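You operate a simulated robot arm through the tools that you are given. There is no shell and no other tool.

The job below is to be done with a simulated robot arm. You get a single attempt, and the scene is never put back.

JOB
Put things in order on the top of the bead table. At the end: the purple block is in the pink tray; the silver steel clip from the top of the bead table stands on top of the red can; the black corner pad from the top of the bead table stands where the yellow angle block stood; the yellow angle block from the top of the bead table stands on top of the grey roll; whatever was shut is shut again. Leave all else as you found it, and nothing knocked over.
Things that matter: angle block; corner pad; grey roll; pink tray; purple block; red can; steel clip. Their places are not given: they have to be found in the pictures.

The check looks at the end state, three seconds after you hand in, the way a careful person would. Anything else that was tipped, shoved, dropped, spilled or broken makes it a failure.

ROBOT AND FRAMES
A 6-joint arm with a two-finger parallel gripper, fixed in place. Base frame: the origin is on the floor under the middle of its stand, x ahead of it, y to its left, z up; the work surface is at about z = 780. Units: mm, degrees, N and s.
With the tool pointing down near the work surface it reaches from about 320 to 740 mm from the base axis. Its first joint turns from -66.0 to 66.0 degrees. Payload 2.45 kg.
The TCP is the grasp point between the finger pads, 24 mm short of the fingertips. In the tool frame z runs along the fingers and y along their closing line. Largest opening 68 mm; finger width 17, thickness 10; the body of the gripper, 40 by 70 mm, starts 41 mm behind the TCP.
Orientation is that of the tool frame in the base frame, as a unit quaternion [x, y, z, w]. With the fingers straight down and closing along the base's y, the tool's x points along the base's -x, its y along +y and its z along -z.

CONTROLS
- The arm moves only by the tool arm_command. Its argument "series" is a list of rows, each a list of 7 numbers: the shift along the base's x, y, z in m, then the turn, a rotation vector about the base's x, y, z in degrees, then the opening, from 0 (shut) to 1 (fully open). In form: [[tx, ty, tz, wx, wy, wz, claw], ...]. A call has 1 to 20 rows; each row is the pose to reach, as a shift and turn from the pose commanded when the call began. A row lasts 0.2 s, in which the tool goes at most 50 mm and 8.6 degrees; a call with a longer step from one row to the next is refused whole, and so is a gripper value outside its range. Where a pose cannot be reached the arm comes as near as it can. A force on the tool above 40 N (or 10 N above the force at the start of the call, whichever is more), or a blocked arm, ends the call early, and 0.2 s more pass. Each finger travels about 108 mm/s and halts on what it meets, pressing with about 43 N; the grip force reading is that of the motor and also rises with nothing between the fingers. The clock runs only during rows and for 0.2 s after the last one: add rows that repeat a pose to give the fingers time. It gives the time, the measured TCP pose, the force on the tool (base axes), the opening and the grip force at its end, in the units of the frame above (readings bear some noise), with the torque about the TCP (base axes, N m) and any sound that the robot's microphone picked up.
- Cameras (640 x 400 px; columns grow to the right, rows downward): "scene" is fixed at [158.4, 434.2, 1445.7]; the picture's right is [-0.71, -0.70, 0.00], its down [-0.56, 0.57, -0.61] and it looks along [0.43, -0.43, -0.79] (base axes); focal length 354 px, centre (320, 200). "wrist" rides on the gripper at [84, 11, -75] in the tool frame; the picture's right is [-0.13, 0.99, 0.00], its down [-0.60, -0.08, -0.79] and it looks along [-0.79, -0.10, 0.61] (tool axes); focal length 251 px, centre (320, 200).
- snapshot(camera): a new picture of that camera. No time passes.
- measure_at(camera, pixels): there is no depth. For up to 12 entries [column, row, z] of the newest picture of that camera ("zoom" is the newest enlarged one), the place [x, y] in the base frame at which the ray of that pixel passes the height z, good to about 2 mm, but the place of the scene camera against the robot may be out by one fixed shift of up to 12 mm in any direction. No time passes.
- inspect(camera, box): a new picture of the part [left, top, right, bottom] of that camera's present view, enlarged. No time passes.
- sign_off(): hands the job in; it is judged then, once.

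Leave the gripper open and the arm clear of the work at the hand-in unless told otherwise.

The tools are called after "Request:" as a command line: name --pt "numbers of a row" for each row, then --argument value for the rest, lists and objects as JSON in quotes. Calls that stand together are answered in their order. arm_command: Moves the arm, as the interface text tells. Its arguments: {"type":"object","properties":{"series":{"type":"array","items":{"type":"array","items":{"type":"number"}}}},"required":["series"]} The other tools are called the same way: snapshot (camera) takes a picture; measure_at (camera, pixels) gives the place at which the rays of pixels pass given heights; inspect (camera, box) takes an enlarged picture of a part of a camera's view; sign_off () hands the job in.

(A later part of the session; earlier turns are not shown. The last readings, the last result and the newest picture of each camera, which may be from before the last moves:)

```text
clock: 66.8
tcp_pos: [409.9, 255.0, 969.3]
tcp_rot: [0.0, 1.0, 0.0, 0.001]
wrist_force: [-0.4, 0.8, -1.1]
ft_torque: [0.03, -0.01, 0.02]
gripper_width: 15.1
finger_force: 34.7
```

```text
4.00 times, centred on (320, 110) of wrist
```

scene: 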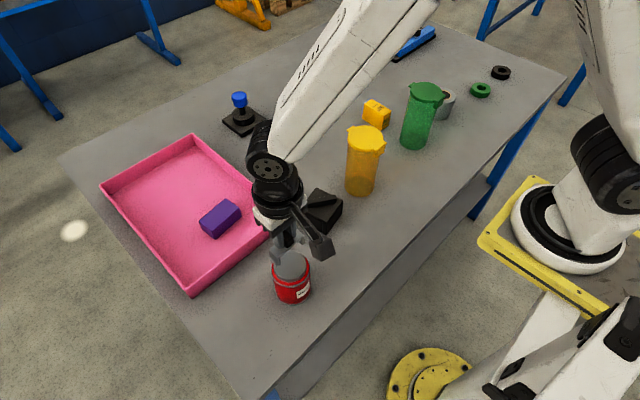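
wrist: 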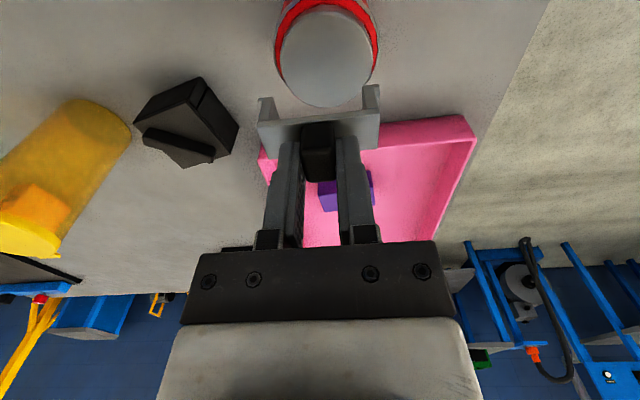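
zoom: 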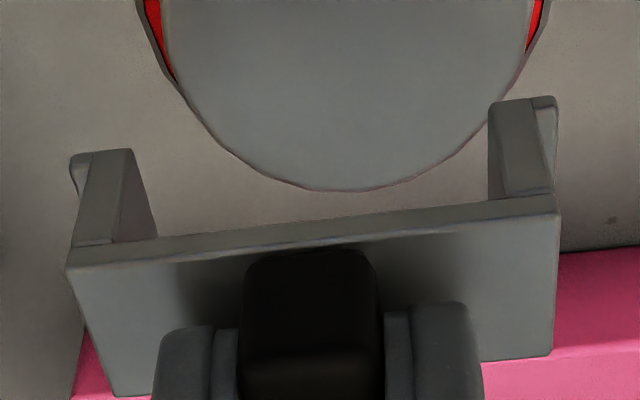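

Request:
measure_at --camera "wrist" --pixels '[[280.5, 53.75, 875], [373.25, 51.25, 875], [326.25, 12.5, 875], [327.5, 107.75, 875], [280.5, 53.75, 870], [373.25, 51.25, 870], [326.25, 12.5, 870], [327.5, 107.75, 870], [258, 100, 914.5], [273.25, 97.5, 914.5], [362, 86.25, 914.5], [378.75, 84.5, 914.5]]'

Request:
arm_command --pt "0 0 0 0 0 0 0" --pt "0 0 0 0 0 0 0"

```text
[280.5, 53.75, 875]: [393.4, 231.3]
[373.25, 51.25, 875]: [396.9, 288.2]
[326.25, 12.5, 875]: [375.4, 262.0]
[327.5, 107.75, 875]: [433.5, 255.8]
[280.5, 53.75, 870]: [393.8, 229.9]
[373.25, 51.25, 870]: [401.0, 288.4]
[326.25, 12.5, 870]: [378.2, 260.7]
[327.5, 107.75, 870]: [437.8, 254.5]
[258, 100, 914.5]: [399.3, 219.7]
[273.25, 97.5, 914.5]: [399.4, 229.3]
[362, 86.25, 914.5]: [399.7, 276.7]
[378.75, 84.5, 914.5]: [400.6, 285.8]
```

```text
clock: 67.4
tcp_pos: [411.0, 253.6, 968.3]
tcp_rot: [0.0, 1.0, -0.001, 0.0]
wrist_force: [0.5, -0.1, -0.1]
ft_torque: [-0.01, 0.0, 0.02]
gripper_width: 15.0
finger_force: 34.2
```

The lid centre is at y≈259.8, x≈404. The clip's centre is at y≈252.9, x≈410. I'll move (-7,+6.9) mm and lower by 20 mm, then re-check the alignment.

Request:
arm_command --pt "-0.002 0.002 0 0 0 0 0" --pt "-0.005 0.005 0 0 0 0 0" --pt "-0.007 0.0069 0 0 0 0 0" --pt "-0.007 0.0069 -0.003 0 0 0 0" --pt "-0.007 0.0069 -0.008 0 0 0 0" --pt "-0.007 0.0069 -0.014 0 0 0 0" --pt "-0.007 0.0069 -0.018 0 0 0 0" --pt "-0.007 0.0069 -0.02 0 0 0 0" --pt "-0.007 0.0069 -0.02 0 0 0 0"

Request:
inspect --camera "wrist" --box '[240, 0, 400, 100]'

Request:
inspect --camera "wrist" --box '[240, 50, 400, 150]'

Request:
inspect --camera "scene" --box '[240, 210, 352, 280]'

```text
clock: 69.4
tcp_pos: [405.6, 260.3, 948.0]
tcp_rot: [0.0, 1.0, 0.0, -0.001]
wrist_force: [0.4, 0.7, -0.9]
ft_torque: [-0.01, 0.0, -0.01]
gripper_width: 15.0
finger_force: 33.9
```

```text
4.00 times, centred on (320, 50) of wrist
```

zoom: 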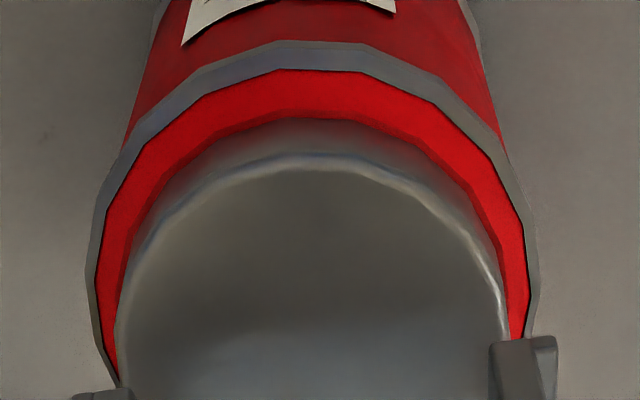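

```text
4.00 times, centred on (320, 100) of wrist
```

zoom: 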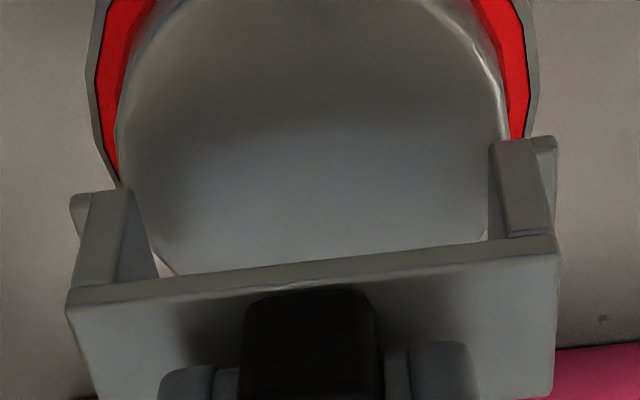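

```text
5.71 times, centred on (296, 245) of scene
```

zoom: 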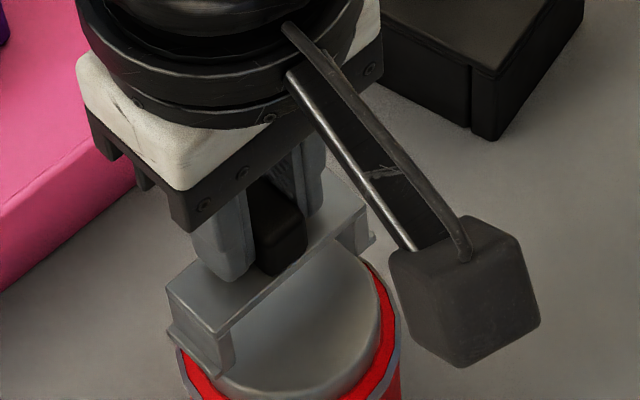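

Request:
measure_at --camera "wrist" --pixels '[[269.3, 86, 875], [367.3, 81, 875], [322, 41, 875], [269.3, 86, 870], [367.3, 81, 870], [258, 99.25, 894.5], [273.25, 97.5, 894.5], [362.5, 86.25, 894.5], [378.75, 84.5, 894.5], [322, 41, 870]]'

```text
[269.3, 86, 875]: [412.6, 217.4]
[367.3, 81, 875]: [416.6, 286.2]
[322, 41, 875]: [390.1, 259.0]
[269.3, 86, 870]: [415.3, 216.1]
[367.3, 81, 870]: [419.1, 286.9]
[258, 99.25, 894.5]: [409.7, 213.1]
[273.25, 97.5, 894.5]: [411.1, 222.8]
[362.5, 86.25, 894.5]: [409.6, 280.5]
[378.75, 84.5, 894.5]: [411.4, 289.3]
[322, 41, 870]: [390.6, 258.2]
```

Those values used the older snapshot's pose. I'll take a fresh wrist snapshot and measure again.

Request:
snapshot --camera "wrist"

Request:
measure_at --camera "wrist" --pixels '[[269.3, 86, 875], [367.3, 81, 875], [322, 41, 875], [269.3, 86, 870], [367.3, 81, 870], [258, 99.25, 894.5], [273.25, 97.5, 894.5], [362.5, 86.25, 894.5], [378.75, 84.5, 894.5], [322, 41, 870]]'

```text
taken
```

wrist: 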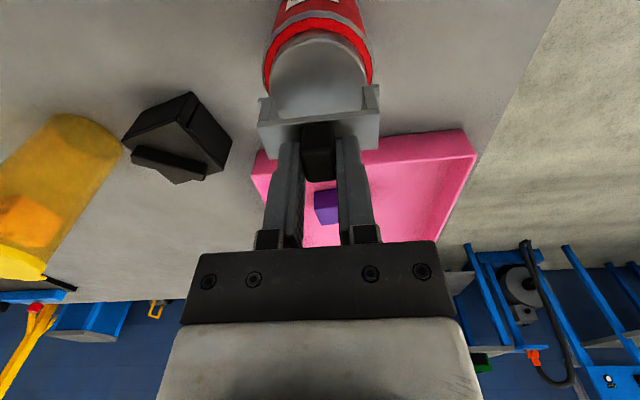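

```text
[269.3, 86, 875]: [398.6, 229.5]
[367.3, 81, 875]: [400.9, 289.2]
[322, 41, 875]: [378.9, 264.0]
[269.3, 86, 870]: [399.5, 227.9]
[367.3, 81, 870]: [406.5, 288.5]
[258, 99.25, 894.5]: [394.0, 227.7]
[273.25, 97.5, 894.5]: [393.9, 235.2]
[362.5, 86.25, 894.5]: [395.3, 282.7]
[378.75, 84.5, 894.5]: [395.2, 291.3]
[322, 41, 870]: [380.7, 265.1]
```

The clip's centre (405,259.3) and the lid's centre (~405,259.4) now agree to within about 1 mm. I'll descend 13 mm slowly, then by single mm until contact.

Request:
arm_command --pt "0 0 -0.002 0 0 0 0" --pt "0 0 -0.005 0 0 0 0" --pt "0 0 -0.008 0 0 0 0" --pt "0 0 -0.011 0 0 0 0" --pt "0 0 -0.013 0 0 0 0" --pt "0 0 -0.013 0 0 0 0"

Request:
inspect --camera "wrist" --box '[240, 50, 400, 150]'

Request:
inspect --camera "scene" --box '[250, 235, 330, 285]'

```text
clock: 70.6
tcp_pos: [406.1, 261.9, 937.4]
tcp_rot: [0.0, 1.0, 0.002, 0.001]
wrist_force: [-0.3, -1.4, 5.3]
ft_torque: [-0.05, 0.07, 0.01]
gripper_width: 15.2
finger_force: 34.3
stopped in row 5: the force on the tool passed its limit at 47 N (the readings are from after the stop); the commanded pose is now the measured one
```

```text
4.00 times, centred on (320, 100) of wrist
```

zoom: 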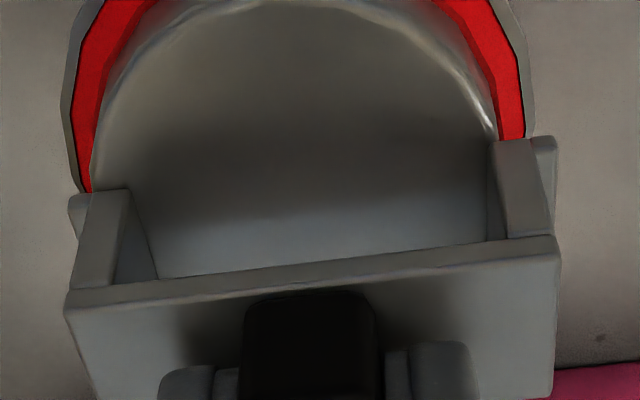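

```text
8.00 times, centred on (290, 260) of scene
```

zoom: 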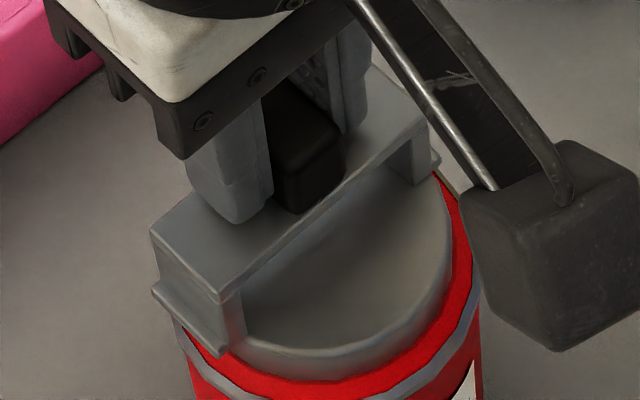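

Contact came at TCP z≈937, so the lid's top is at about z=884 and the feet touch it. Before releasing I'll re-measure the sideways alignment at that height.

Request:
snapshot --camera "wrist"

Request:
inspect --camera "wrist" --box '[250, 50, 330, 100]'

Request:
inspect --camera "wrist" --box '[310, 50, 390, 100]'

```text
taken
```

wrist: 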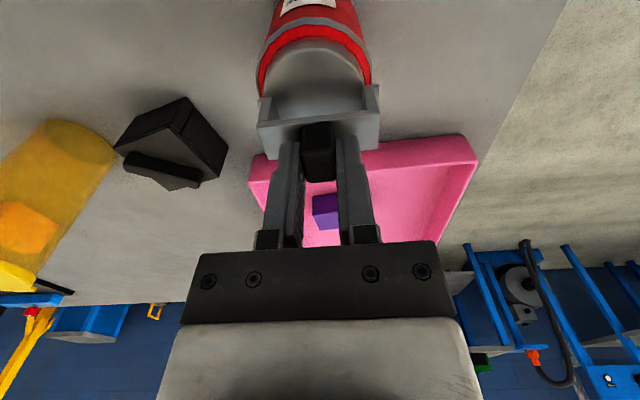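

```text
8.00 times, centred on (290, 75) of wrist
```

zoom: 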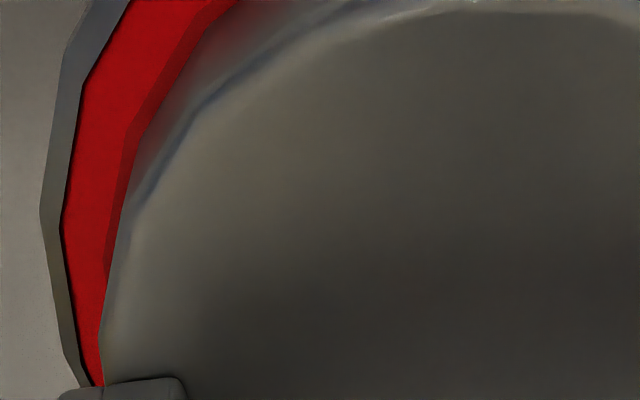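

```text
8.00 times, centred on (350, 75) of wrist
```

zoom: 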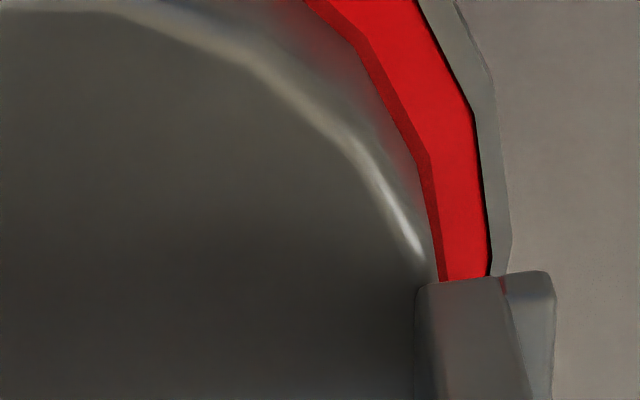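

Request:
measure_at --camera "wrist" --pixels '[[262.75, 98, 882], [257.25, 99.4, 884], [273.1, 97.5, 884], [361.9, 86.2, 884], [379, 84.1, 884], [364.6, 85, 882], [263, 92, 882], [363.5, 82, 882], [314, 52, 884]]'

```text
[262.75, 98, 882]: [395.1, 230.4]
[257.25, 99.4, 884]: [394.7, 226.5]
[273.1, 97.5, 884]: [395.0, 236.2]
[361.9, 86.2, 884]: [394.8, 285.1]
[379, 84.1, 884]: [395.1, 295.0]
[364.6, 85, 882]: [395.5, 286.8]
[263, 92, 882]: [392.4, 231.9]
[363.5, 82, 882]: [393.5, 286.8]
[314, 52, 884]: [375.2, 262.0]
```

The clip sits about 2 mm too far to +y (right leg overlap 1.7 mm, left 5.8 mm). I'll raise 3 mm, shift (-2,-2.1) mm, and lower again gently.

Request:
arm_command --pt "0 0 0.0015 0 0 0 0" --pt "0 0 0.003 0 0 0 0" --pt "-0.001 -0.001 0.003 0 0 0 0" --pt "-0.002 -0.0021 0.003 0 0 0 0" --pt "-0.002 -0.0021 0.003 0 0 0 0"

Request:
snapshot --camera "wrist"

Request:
inspect --camera "wrist" --box '[240, 40, 400, 140]'

```text
clock: 71.8
tcp_pos: [404.2, 259.6, 940.4]
tcp_rot: [0.0, 1.0, 0.001, 0.002]
wrist_force: [-0.8, -0.5, -0.5]
ft_torque: [0.0, 0.01, 0.0]
gripper_width: 15.1
finger_force: 34.7
```

```text
taken
```

wrist: 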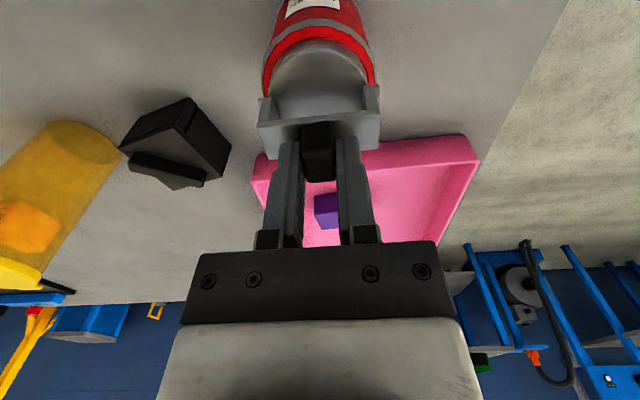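

```text
4.00 times, centred on (320, 90) of wrist
```

zoom: 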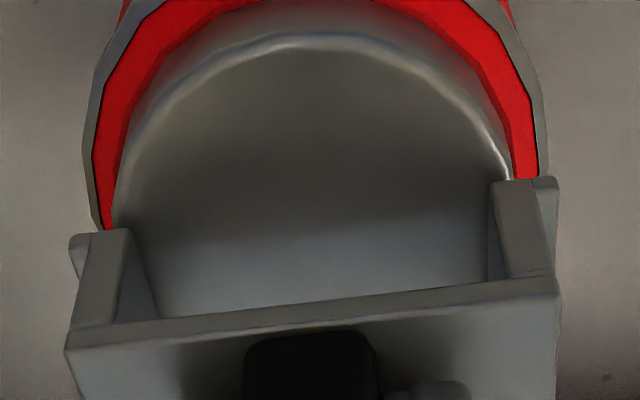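

Request:
measure_at --camera "wrist" --pixels '[[268.25, 97, 882], [368.25, 85, 882], [257.3, 99.4, 887], [272.5, 97.5, 887], [362.3, 86.2, 887], [379, 84.1, 887], [318, 49.5, 884]]'

```text
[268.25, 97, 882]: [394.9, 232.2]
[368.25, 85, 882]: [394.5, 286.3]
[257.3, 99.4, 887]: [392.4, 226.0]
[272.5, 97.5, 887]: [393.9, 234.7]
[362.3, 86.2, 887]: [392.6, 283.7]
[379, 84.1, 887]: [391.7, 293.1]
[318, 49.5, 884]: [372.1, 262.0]
```

Centred now in y to within 0.3 mm. I'll lower by mm steps until light contact.

Request:
arm_command --pt "-0.001 0 -0.001 0 0 0 0" --pt "-0.001 0 -0.002 0 0 0 0" --pt "-0.001 0 -0.0025 0 0 0 0"

```text
clock: 72.6
tcp_pos: [403.2, 260.5, 936.9]
tcp_rot: [0.0, 1.0, 0.001, 0.001]
wrist_force: [0.2, -1.4, 6.5]
ft_torque: [-0.17, 0.05, -0.03]
gripper_width: 15.0
finger_force: 34.3
```

Light contact at 6.5 N. I'll release slowly, then check before rising.

Request:
arm_command --pt "0 0 0 0 0 0 0.22" --pt "0 0 0 0 0 0 0.26" --pt "0 0 0 0 0 0 0.32" --pt "0 0 0 0 0 0 0.42" --pt "0 0 0 0 0 0 0.55" --pt "0 0 0 0 0 0 0.55"

Request:
inspect --camera "wrist" --box '[240, 40, 400, 140]'

Request:
inspect --camera "scene" --box '[250, 235, 330, 285]'

```text
clock: 74.0
tcp_pos: [401.8, 261.1, 937.6]
tcp_rot: [0.0, 1.0, 0.001, 0.002]
wrist_force: [0.2, -0.3, 0.1]
ft_torque: [-0.02, 0.01, 0.0]
gripper_width: 37.5
finger_force: 0.1
```

```text
4.00 times, centred on (320, 90) of wrist
```

zoom: 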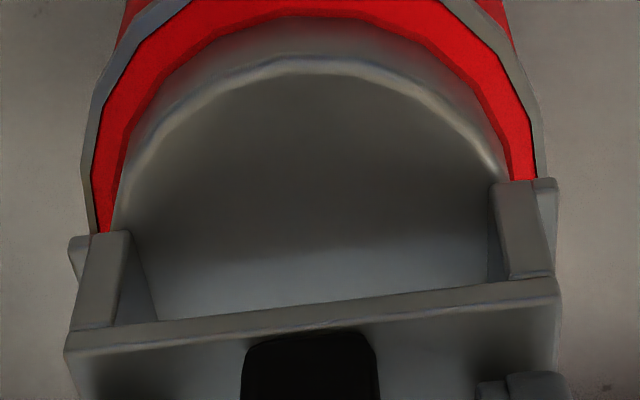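

```text
8.00 times, centred on (290, 260) of scene
```

zoom: 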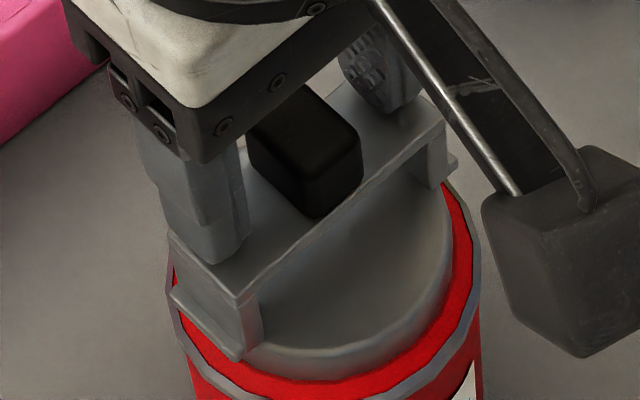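

The clip stands on the lid with both legs supported. I'll rise straight up slowly.

Request:
arm_command --pt "0 0 0.003 0 0 0 0.55" --pt "0 0 0.008 0 0 0 0.55" --pt "0 0 0.016 0 0 0 0.55" --pt "0 0 0.03 0 0 0 0.55" --pt "0 0 0.055 0 0 0 0.55" --pt "0 0 0.09 0 0 0 0.8" --pt "0 0 0.12 0 0 0 1" --pt "0 0 0.12 0 0 0 1"

Request:
snapshot --camera "wrist"

Request:
inspect --camera "scene" --box '[240, 230, 352, 300]'

```text
clock: 75.8
tcp_pos: [403.9, 260.6, 1055.4]
tcp_rot: [-0.001, 1.0, 0.001, 0.001]
wrist_force: [-0.5, -0.1, 0.2]
ft_torque: [0.02, 0.02, 0.0]
gripper_width: 68.0
finger_force: 0.1
```

```text
taken
```

wrist: 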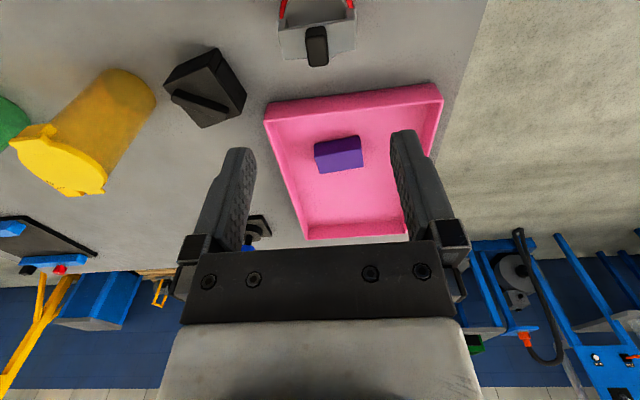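

```text
5.71 times, centred on (296, 265) of scene
```

zoom: 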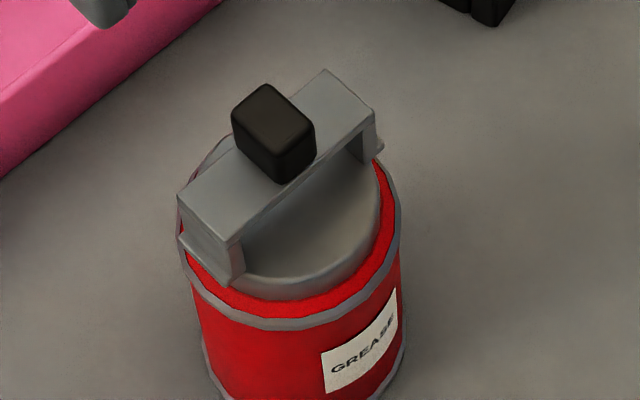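

The clip stands well on the can. Next is the angle block. With the tool at yaw 0 the wrist camera would come too near the green canister, so I'll turn the tool 180° while travelling high to above the block. First I'll travel and turn 104°.

Request:
arm_command --pt "0.0151 -0.0388 0 0 0 -8 1" --pt "0.0302 -0.0775 0 0 0 -16 1" --pt "0.0453 -0.1163 0 0 0 -24 1" --pt "0.0604 -0.155 0 0 0 -32 1" --pt "0.0755 -0.1938 0 0 0 -40 1" --pt "0.0906 -0.2326 0 0 0 -48 1" --pt "0.1057 -0.2713 0 0 0 -56 1" --pt "0.1208 -0.3101 0 0 0 -64 1" --pt "0.1359 -0.3488 0 0 0 -72 1" --pt "0.151 -0.3876 0 0 0 -80 1" --pt "0.1661 -0.4264 0 0 0 -88 1" --pt "0.1812 -0.4651 0 0 0 -96 1" --pt "0.1965 -0.5041 0 0 0 -104 1" --pt "0.1965 -0.5041 0 0 0 -104 1"

Request:
snapshot --camera "scene"

```text
clock: 78.8
tcp_pos: [598.5, -242.9, 1059.5]
tcp_rot: [0.789, 0.614, -0.001, 0.001]
wrist_force: [0.9, -0.1, 0.2]
ft_torque: [-0.01, -0.01, 0.02]
gripper_width: 68.1
finger_force: 0.0
```

```text
taken
```

scene: 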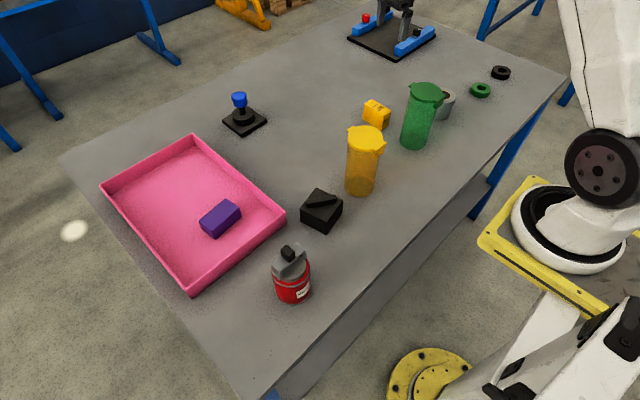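

All looks in order. Now the remaining -76° turn at the same spot.

Request:
arm_command --pt "0 0 0 0 0 -7.6 1" --pt "0 0 0 0 0 -15.2 1" --pt "0 0 0 0 0 -22.8 1" --pt "0 0 0 0 0 -30.4 1" --pt "0 0 0 0 0 -38 1" --pt "0 0 0 0 0 -45.6 1" --pt "0 0 0 0 0 -53.2 1" --pt "0 0 0 0 0 -60.8 1" --pt "0 0 0 0 0 -68.4 1" --pt "0 0 0 0 0 -76 1" --pt "0 0 0 0 0 -76 1" --pt "0 0 0 0 0 -76 1"

Request:
snapshot --camera "wrist"

```text
clock: 81.4
tcp_pos: [599.8, -244.5, 1057.2]
tcp_rot: [1.0, 0.0, -0.001, 0.001]
wrist_force: [0.3, -0.5, -0.4]
ft_torque: [0.0, 0.01, 0.02]
gripper_width: 67.9
finger_force: 0.1
```

```text
taken
```

wrist: 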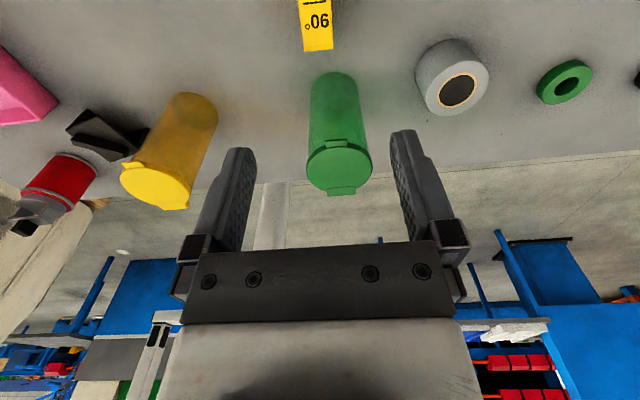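

The 180° turn worked; the camera now looks back toward the base. I'll measure the block's visible end (near (304,52)–(332,49)), and the roll and canister, from here.

Request:
measure_at --camera "wrist" --pixels '[[304, 52, 832], [333, 49, 832], [299, 3, 832], [327, 3, 832], [455, 118, 840], [452, 66, 840], [422, 92, 840], [489, 88, 840], [340, 195, 935], [305, 165, 935], [372, 165, 935]]'

Request:
inspect --camera "wrist" --box '[270, 0, 382, 70]'

Request:
inspect --camera "wrist" --box '[400, 30, 512, 130]'

```text
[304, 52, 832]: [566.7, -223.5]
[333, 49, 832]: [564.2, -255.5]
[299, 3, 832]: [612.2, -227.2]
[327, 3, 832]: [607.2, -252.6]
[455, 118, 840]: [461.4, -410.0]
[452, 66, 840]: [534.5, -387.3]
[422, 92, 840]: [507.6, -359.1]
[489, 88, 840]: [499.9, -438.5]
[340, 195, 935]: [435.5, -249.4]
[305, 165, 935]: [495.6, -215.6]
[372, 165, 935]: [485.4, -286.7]
```

```text
5.71 times, centred on (326, 35) of wrist
```

zoom: 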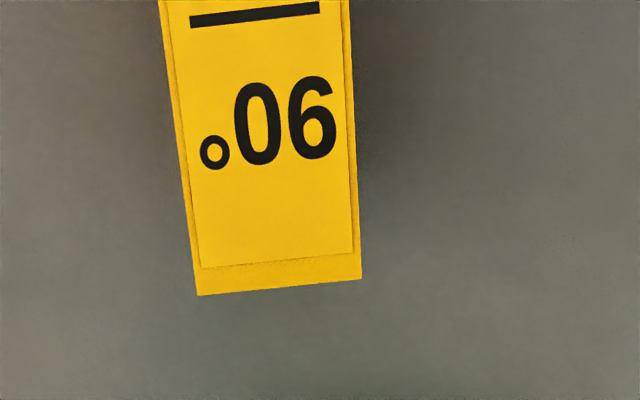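

```text
4.00 times, centred on (456, 80) of wrist
```

zoom: 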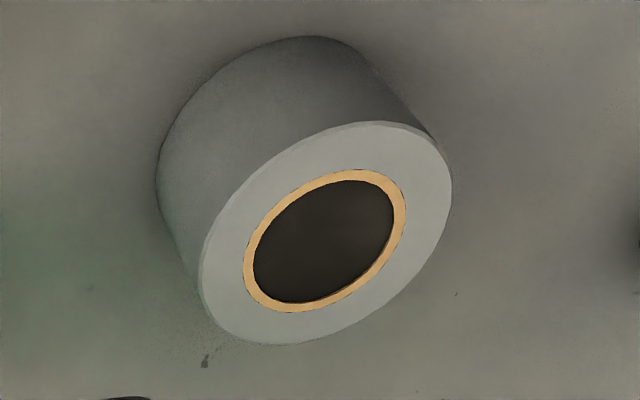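

Request:
measure_at --camera "zoom" --pixels '[[199, 280, 840], [452, 185, 840], [375, 121, 840], [272, 345, 840], [244, 265, 840], [406, 205, 840], [365, 169, 840], [285, 312, 840], [325, 238, 840]]'

Request:
inspect --camera "wrist" --box '[270, 0, 382, 70]'

Request:
measure_at --camera "zoom" --pixels '[[197, 295, 832], [362, 280, 832], [160, 5, 832], [348, 5, 832], [178, 150, 832], [355, 150, 832]]'

```text
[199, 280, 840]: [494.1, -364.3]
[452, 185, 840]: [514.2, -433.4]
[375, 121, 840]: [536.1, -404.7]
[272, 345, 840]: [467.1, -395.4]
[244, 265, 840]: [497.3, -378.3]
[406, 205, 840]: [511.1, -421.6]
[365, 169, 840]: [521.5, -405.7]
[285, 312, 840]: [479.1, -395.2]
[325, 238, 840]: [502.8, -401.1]
```

```text
5.71 times, centred on (326, 35) of wrist
```

zoom: 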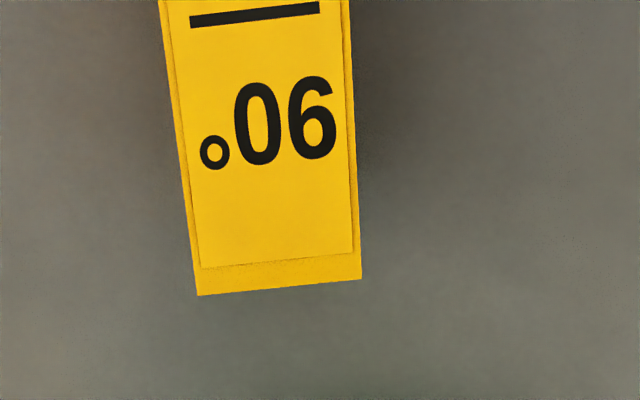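

```text
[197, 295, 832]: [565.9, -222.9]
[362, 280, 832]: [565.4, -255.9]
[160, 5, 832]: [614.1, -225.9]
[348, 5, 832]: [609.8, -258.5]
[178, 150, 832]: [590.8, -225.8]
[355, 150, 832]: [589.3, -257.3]
```

The roll's top centre is about (501.5,-401) at z≈840. The angle block's centre is about (600.5,-243) with yaw ≈ -2°. I'll descend in stages: first to TCP z≈900, checking clearance from the green canister.

Request:
arm_command --pt "0.0005 0.001 -0.04 0 0 0 1" --pt "0.0005 0.001 -0.08 0 0 0 1" --pt "0.0005 0.001 -0.12 0 0 -1 1" --pt "0.0005 0.001 -0.155 0 0 -2 1" --pt "0.0005 0.001 -0.155 0 0 -2 1"

Request:
snapshot --camera "wrist"

Request:
snapshot --camera "scene"

```text
clock: 82.6
tcp_pos: [599.7, -243.4, 901.7]
tcp_rot: [1.0, -0.017, 0.0, 0.0]
wrist_force: [-0.5, 0.2, 0.4]
ft_torque: [0.03, 0.01, 0.0]
gripper_width: 68.0
finger_force: 0.2
```

```text
taken
```

wrist: 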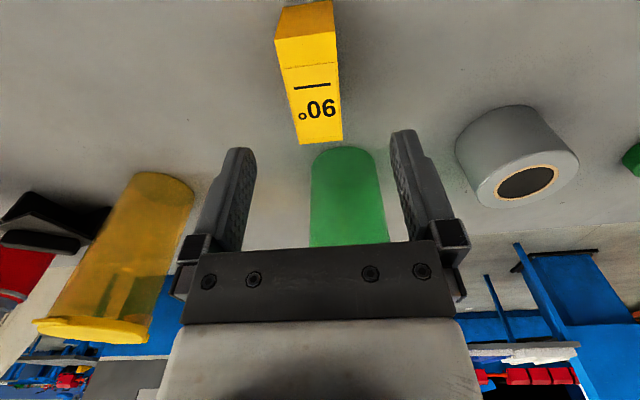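

```text
taken
```

scene: 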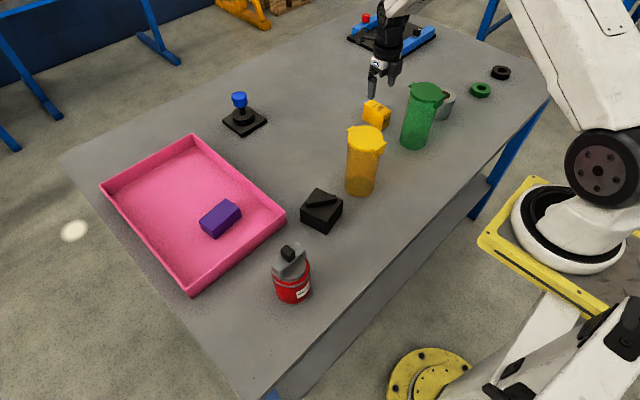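

Request:
inspect --camera "wrist" --box '[240, 0, 400, 150]'

```text
2.67 times, centred on (320, 75) of wrist
```

zoom: 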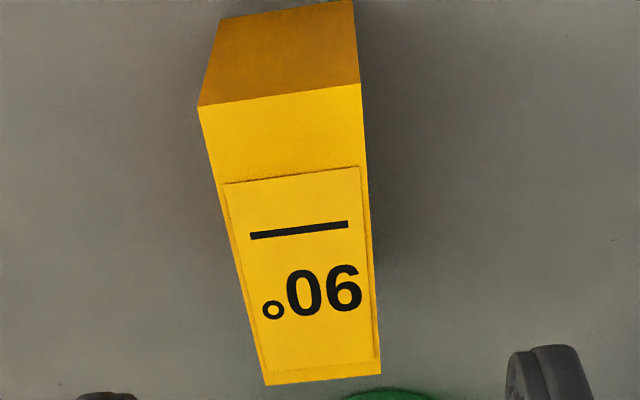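

Request:
measure_at --camera "zoom" --pixels '[[198, 107, 832], [360, 84, 832], [266, 385, 832], [382, 373, 832], [220, 18, 780], [352, 2, 780], [198, 107, 830], [360, 84, 830]]'

```text
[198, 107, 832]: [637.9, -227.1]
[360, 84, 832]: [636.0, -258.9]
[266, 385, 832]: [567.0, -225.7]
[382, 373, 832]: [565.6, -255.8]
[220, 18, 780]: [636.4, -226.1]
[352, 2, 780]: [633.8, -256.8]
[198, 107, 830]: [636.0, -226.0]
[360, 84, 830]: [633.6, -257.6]
```

The block's centre reads (601,-241.8), so I'll shift +1 mm in y and descend to TCP z≈818.

Request:
arm_command --pt "0.0005 0.0012 -0.03 0 0 0 1" --pt "0.0005 0.0012 -0.055 0 0 0 1" --pt "0.0005 0.0012 -0.072 0 0 0 1" --pt "0.0005 0.0012 -0.084 0 0 0 1" --pt "0.0005 0.0012 -0.084 0 0 0 1"

Request:
snapshot --camera "wrist"

Request:
inspect --camera "scene" --box '[320, 20, 480, 140]'

```text
clock: 83.8
tcp_pos: [600.8, -242.5, 819.5]
tcp_rot: [1.0, -0.018, -0.001, 0.001]
wrist_force: [0.1, -0.3, -0.7]
ft_torque: [0.01, 0.02, -0.03]
gripper_width: 68.0
finger_force: 0.1
```

```text
taken
```

wrist: 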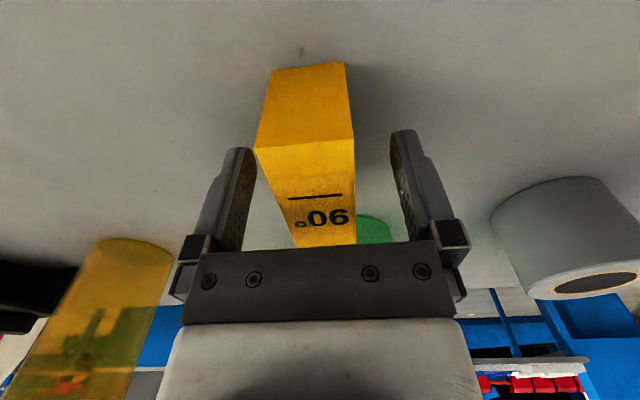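

```text
3.33 times, centred on (400, 80) of scene
```

zoom: 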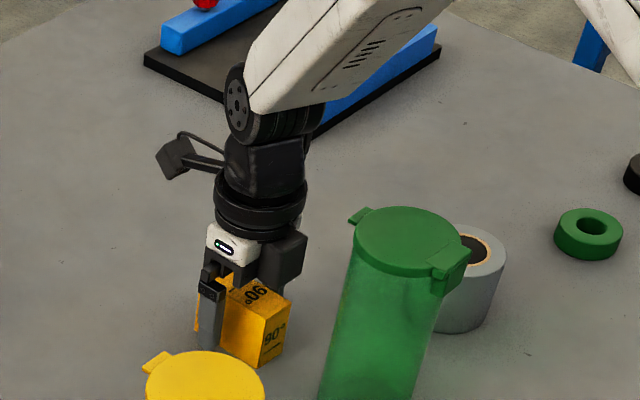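

The block is between the fingers, and the arm is clear of the green canister. I'll close on it.

Request:
arm_command --pt "0 0 0 0 0 0 0.7" --pt "0 0 0 0 0 0 0.5" --pt "0 0 0 0 0 0 0.2" --pt "0 0 0 0 0 0 0" --pt "0 0 0 0 0 0 0" --pt "0 0 0 0 0 0 0"

Request:
arm_command --pt "0 0 0.001 0 0 0 0" --pt "0 0 0.003 0 0 0 0" --pt "0 0 0.006 0 0 0 0" --pt "0 0 0.01 0 0 0 0" --pt "0 0 0.014 0 0 0 0" --pt "0 0 0.017 0 0 0 0" --pt "0 0 0.019 0 0 0 0" --pt "0 0 0.02 0 0 0 0"

Request:
snapshot --camera "wrist"

Request:
inspect --camera "scene" --box '[340, 70, 420, 130]'

```text
clock: 85.2
tcp_pos: [602.0, -242.2, 818.6]
tcp_rot: [1.0, -0.018, -0.002, 0.001]
wrist_force: [-0.1, -0.6, -0.6]
ft_torque: [-0.02, -0.02, -0.01]
gripper_width: 31.2
finger_force: 43.2
```

```text
clock: 87.0
tcp_pos: [601.0, -242.2, 839.6]
tcp_rot: [1.0, -0.018, -0.002, 0.001]
wrist_force: [0.2, -0.2, -1.5]
ft_torque: [0.02, 0.02, -0.01]
gripper_width: 31.4
finger_force: 42.7
```

```text
taken
```

wrist: 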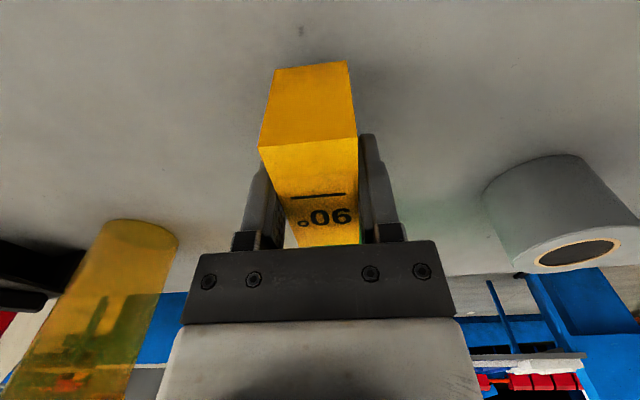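

```text
6.67 times, centred on (380, 100) of scene
```

zoom: 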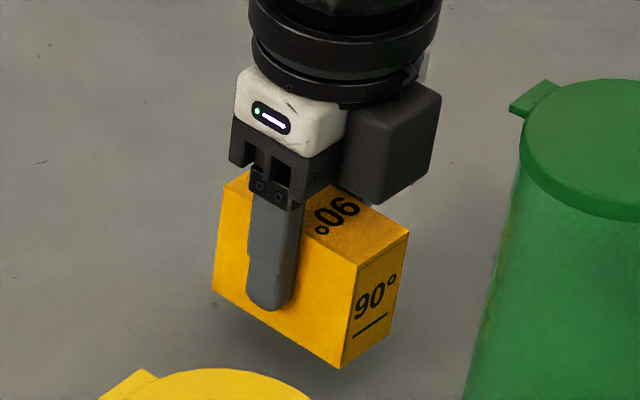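

Held firmly. I'll lift slowly to z≈930.

Request:
arm_command --pt "0 0 0.002 0 0 0 0" --pt "0 0 0.006 0 0 0 0" --pt "0 0 0.012 0 0 0 0" --pt "0 0 0.02 0 0 0 0" --pt "0 0 0.029 0 0 0 0" --pt "0 0 0.038 0 0 0 0" --pt "0 0 0.047 0 0 0 0" --pt "0 0 0.056 0 0 0 0" --pt "0 0 0.065 0 0 0 0" --pt "0 0 0.074 0 0 0 0" --pt "0 0 0.081 0 0 0 0" --pt "0 0 0.086 0 0 0 0" --pt "0 0 0.089 0 0 0 0" --pt "0 0 0.09 0 0 0 0"

Request:
arm_command --pt "-0.0003 -0.003 0 0 0 0 0" --pt "-0.0008 -0.008 0 0 0 0 0" --pt "-0.0015 -0.015 0 0 0 0 0" --pt "-0.0023 -0.024 0 0 0 0 0" --pt "-0.0033 -0.035 0 0 0 0 0" --pt "-0.0044 -0.047 0 0 0 0 0" --pt "-0.0056 -0.06 0 0 0 0 0" --pt "-0.0068 -0.073 0 0 0 0 0" --pt "-0.008 -0.086 0 0 0 0 0" --pt "-0.0091 -0.098 0 0 0 0 0" --pt "-0.01 -0.108 0 0 0 0 0" --pt "-0.0108 -0.116 0 0 0 0 0" --pt "-0.0114 -0.122 0 0 0 0 0" --pt "-0.0117 -0.125 0 0 0 0 0" --pt "-0.0118 -0.126 0 0 0 0 0"

Request:
snapshot --camera "scene"

Request:
snapshot --camera "wrist"

```text
clock: 90.0
tcp_pos: [600.0, -242.5, 928.8]
tcp_rot: [1.0, -0.017, -0.001, 0.001]
wrist_force: [0.1, -0.5, -0.7]
ft_torque: [-0.01, 0.03, -0.01]
gripper_width: 31.2
finger_force: 43.1
```

```text
clock: 93.2
tcp_pos: [589.0, -369.1, 929.0]
tcp_rot: [1.0, -0.018, -0.002, 0.001]
wrist_force: [0.3, 0.1, -0.8]
ft_torque: [0.0, -0.01, -0.02]
gripper_width: 31.4
finger_force: 42.9
```

```text
taken
```

scene: 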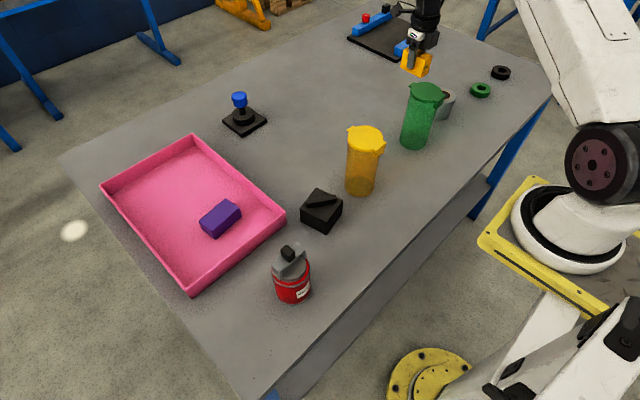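

```text
taken
```

wrist: 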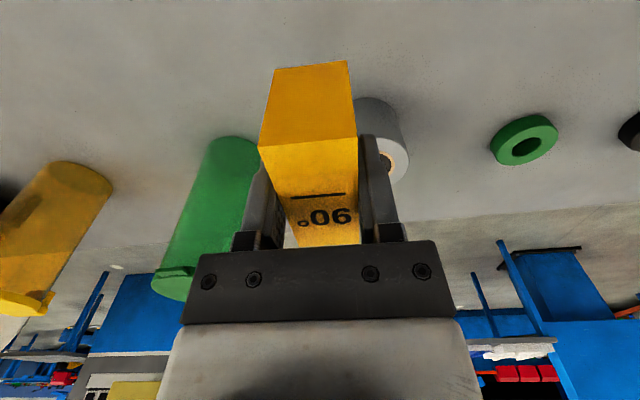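

I'll now move over the roll at (501.5,-401).

Request:
arm_command --pt "-0.0028 -0.001 0 0 0 0 0" --pt "-0.0075 -0.0027 0 0 0 0 0" --pt "-0.0141 -0.0051 0 0 0 0 0" --pt "-0.0225 -0.0082 0 0 0 0 0" --pt "-0.0329 -0.012 0 0 0 0 0" --pt "-0.0432 -0.0158 0 0 0 0 0" --pt "-0.0535 -0.0196 0 0 0 0 0" --pt "-0.0639 -0.0233 0 0 0 0 0" --pt "-0.0732 -0.0268 0 0 0 0 0" --pt "-0.0808 -0.0295 0 0 0 0 0" --pt "-0.0855 -0.0312 0 0 0 0 0" --pt "-0.0875 -0.032 0 0 0 0 0" --pt "-0.0875 -0.032 0 0 0 0 0"

Request:
snapshot --camera "wrist"

Request:
inspect --camera "scene" --box '[400, 40, 496, 115]'

```text
clock: 96.0
tcp_pos: [500.8, -399.3, 929.6]
tcp_rot: [1.0, -0.017, -0.001, 0.0]
wrist_force: [0.3, 0.4, -0.7]
ft_torque: [-0.03, 0.0, -0.01]
gripper_width: 31.6
finger_force: 43.3
```

```text
taken
```

wrist: 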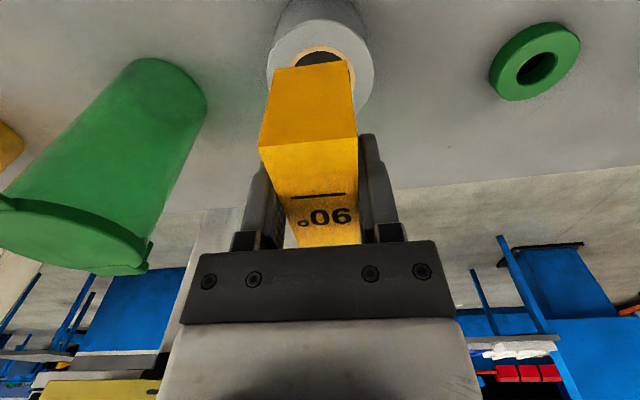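

```text
5.33 times, centred on (448, 78) of scene
```

zoom: 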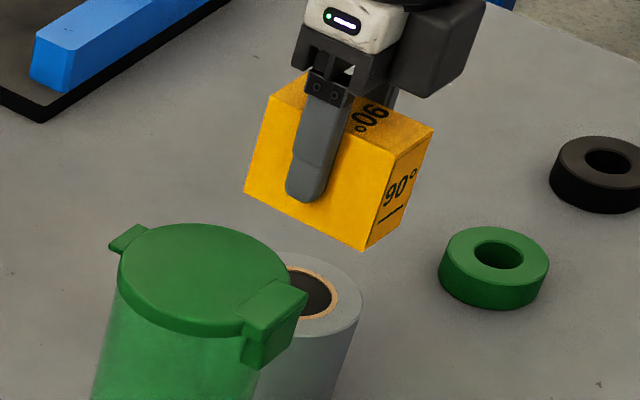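

Request:
inspect --camera "wrist" --box '[240, 0, 400, 150]'

```text
2.67 times, centred on (320, 75) of wrist
```

zoom: 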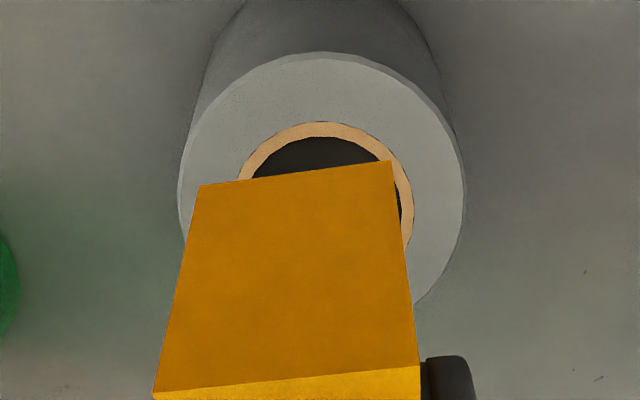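

Request:
measure_at --camera "zoom" --pixels '[[179, 200, 840], [465, 185, 840], [325, 52, 840], [200, 185, 890.5], [389, 160, 890.5], [153, 393, 943], [419, 366, 943], [238, 180, 840], [412, 200, 840], [323, 122, 840]]'

```text
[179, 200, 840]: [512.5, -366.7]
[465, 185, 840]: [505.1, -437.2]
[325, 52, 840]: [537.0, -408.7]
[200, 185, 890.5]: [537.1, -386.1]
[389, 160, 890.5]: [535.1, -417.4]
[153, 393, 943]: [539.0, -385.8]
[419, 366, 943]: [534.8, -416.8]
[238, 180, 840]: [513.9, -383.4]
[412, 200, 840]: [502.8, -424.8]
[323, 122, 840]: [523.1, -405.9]
```

The roll's centre is (502,-402) and the block's about (500.4,-400.5). I'll shift (+1.5,-1.5) mm and descend slowly to just above the roll.

Request:
arm_command --pt "0.0008 -0.0008 -0.002 0 0 0 0" --pt "0.0015 -0.0015 -0.006 0 0 0 0" --pt "0.0015 -0.0015 -0.012 0 0 0 0" --pt "0.0015 -0.0015 -0.019 0 0 0 0" --pt "0.0015 -0.0015 -0.026 0 0 0 0" --pt "0.0015 -0.0015 -0.033 0 0 0 0" --pt "0.0015 -0.0015 -0.038 0 0 0 0" --pt "0.0015 -0.0015 -0.042 0 0 0 0" --pt "0.0015 -0.0015 -0.044 0 0 0 0" --pt "0.0015 -0.0015 -0.044 0 0 0 0"

Request:
snapshot --camera "wrist"

Request:
inspect --camera "scene" --box '[400, 60, 496, 120]'

```text
clock: 98.2
tcp_pos: [501.1, -401.5, 884.5]
tcp_rot: [1.0, -0.017, -0.002, 0.001]
wrist_force: [-0.4, -0.3, -1.1]
ft_torque: [0.0, -0.01, -0.01]
gripper_width: 31.3
finger_force: 42.7
```

```text
taken
```

wrist: 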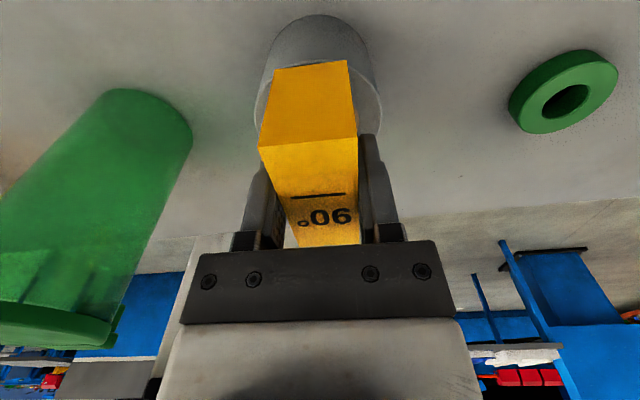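

```text
6.67 times, centred on (448, 90) of scene
```

zoom: 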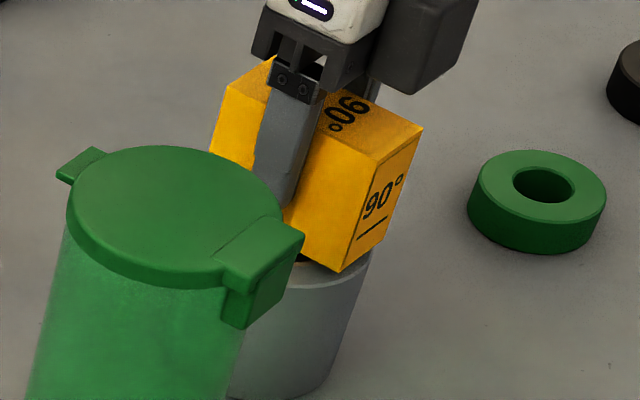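

The block is a few mm above the roll. I'll lower by 1 mm steps until contact.

Request:
arm_command --pt "0 0 -0.001 0 0 0 0" --pt "0 0 -0.002 0 0 0 0" --pt "0 0 -0.003 0 0 0 0"

Request:
arm_command --pt "0 0 -0.001 0 0 0 0" --pt "0 0 -0.0015 0 0 0 0"

```text
clock: 99.0
tcp_pos: [503.1, -402.1, 882.5]
tcp_rot: [1.0, -0.018, -0.001, 0.001]
wrist_force: [-0.1, -0.1, -1.2]
ft_torque: [0.01, -0.01, -0.03]
gripper_width: 31.3
finger_force: 43.0
```

```text
clock: 99.6
tcp_pos: [501.9, -401.1, 881.2]
tcp_rot: [1.0, -0.018, -0.002, 0.001]
wrist_force: [0.1, 0.3, -1.4]
ft_torque: [0.0, 0.01, -0.01]
gripper_width: 31.5
finger_force: 43.3
```

Request:
arm_command --pt "0 0 -0.001 0 0 0 0" --pt "0 0 -0.0015 0 0 0 0"

Request:
arm_command --pt "0 0 -0.001 0 0 0 0" --pt "0 0 -0.001 0 0 0 0"

```text
clock: 100.2
tcp_pos: [502.0, -402.5, 879.7]
tcp_rot: [1.0, -0.018, -0.001, 0.002]
wrist_force: [-0.6, 0.2, 1.2]
ft_torque: [0.06, 0.0, -0.03]
gripper_width: 31.3
finger_force: 43.0
```

```text
clock: 100.8
tcp_pos: [502.6, -402.0, 879.4]
tcp_rot: [1.0, -0.018, 0.001, 0.001]
wrist_force: [-2.8, 3.2, 19.2]
ft_torque: [0.33, 0.36, -0.03]
gripper_width: 31.2
finger_force: 43.1
```

Contact at 19 N. I'll relieve it by 0.7 mm and release slowly.

Request:
arm_command --pt "0 0 0.0007 0 0 0 0" --pt "0 0 0.0007 0 0 0 0.44" --pt "0 0 0.0007 0 0 0 0.48" --pt "0 0 0.0007 0 0 0 0.55" --pt "0 0 0.0007 0 0 0 0.7" --pt "0 0 0.0007 0 0 0 0.9" --pt "0 0 0.0007 0 0 0 0.9"

Request:
snapshot --camera "wrist"

Request:
inspect --camera "scene" --box '[400, 60, 496, 120]'

```text
clock: 102.4
tcp_pos: [503.3, -402.2, 878.5]
tcp_rot: [1.0, -0.017, -0.002, 0.001]
wrist_force: [0.1, -0.2, 0.2]
ft_torque: [-0.01, -0.02, 0.0]
gripper_width: 61.1
finger_force: 0.0
```

```text
taken
```

wrist: 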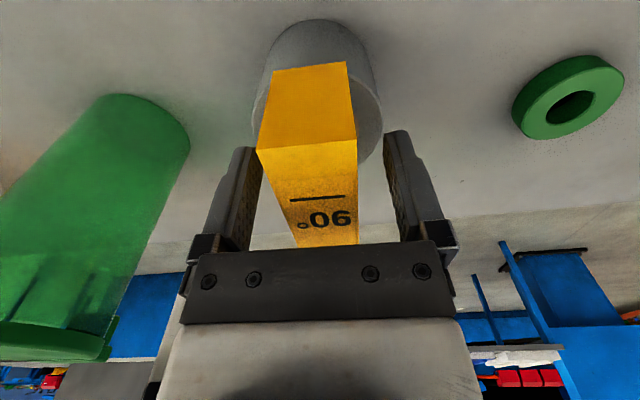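

```text
6.67 times, centred on (448, 90) of scene
```

zoom: 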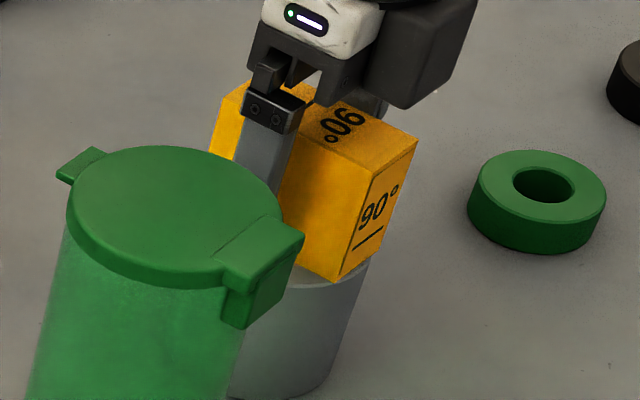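

The block stands on the roll, level and released. I'll rise straight up.

Request:
arm_command --pt "0 0 0.004 0 0 0 0.9" --pt "0 0 0.012 0 0 0 0.9" --pt "0 0 0.03 0 0 0 0.9" --pt "0 0 0.06 0 0 0 1" --pt "0 0 0.1 0 0 0 1" --pt "0 0 0.14 0 0 0 1" --pt "0 0 0.18 0 0 0 1" --pt "0 0 0.18 0 0 0 1"

Request:
snapshot --camera "wrist"

Request:
inspect --camera "scene" --box '[340, 60, 500, 160]'

```text
clock: 104.2
tcp_pos: [501.6, -404.7, 1057.3]
tcp_rot: [1.0, -0.018, -0.001, 0.001]
wrist_force: [-0.3, -0.5, 0.6]
ft_torque: [0.02, -0.02, 0.02]
gripper_width: 68.0
finger_force: 0.0
```

```text
taken
```

wrist: 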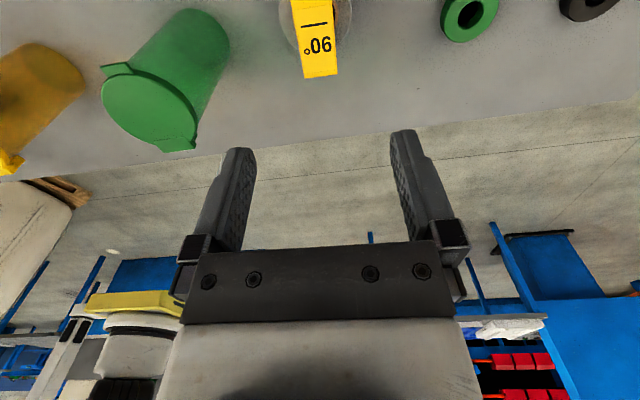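

```text
4.00 times, centred on (420, 110) of scene
```

zoom: 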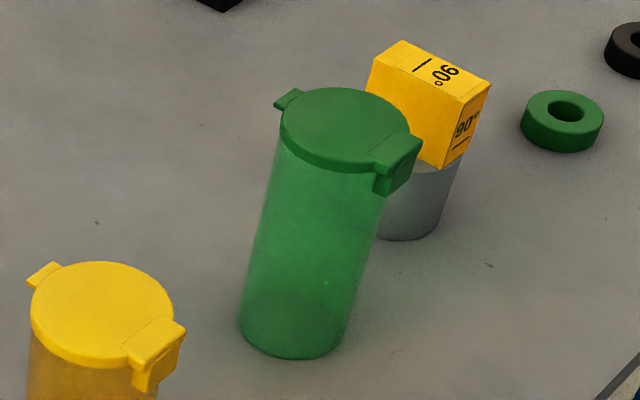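

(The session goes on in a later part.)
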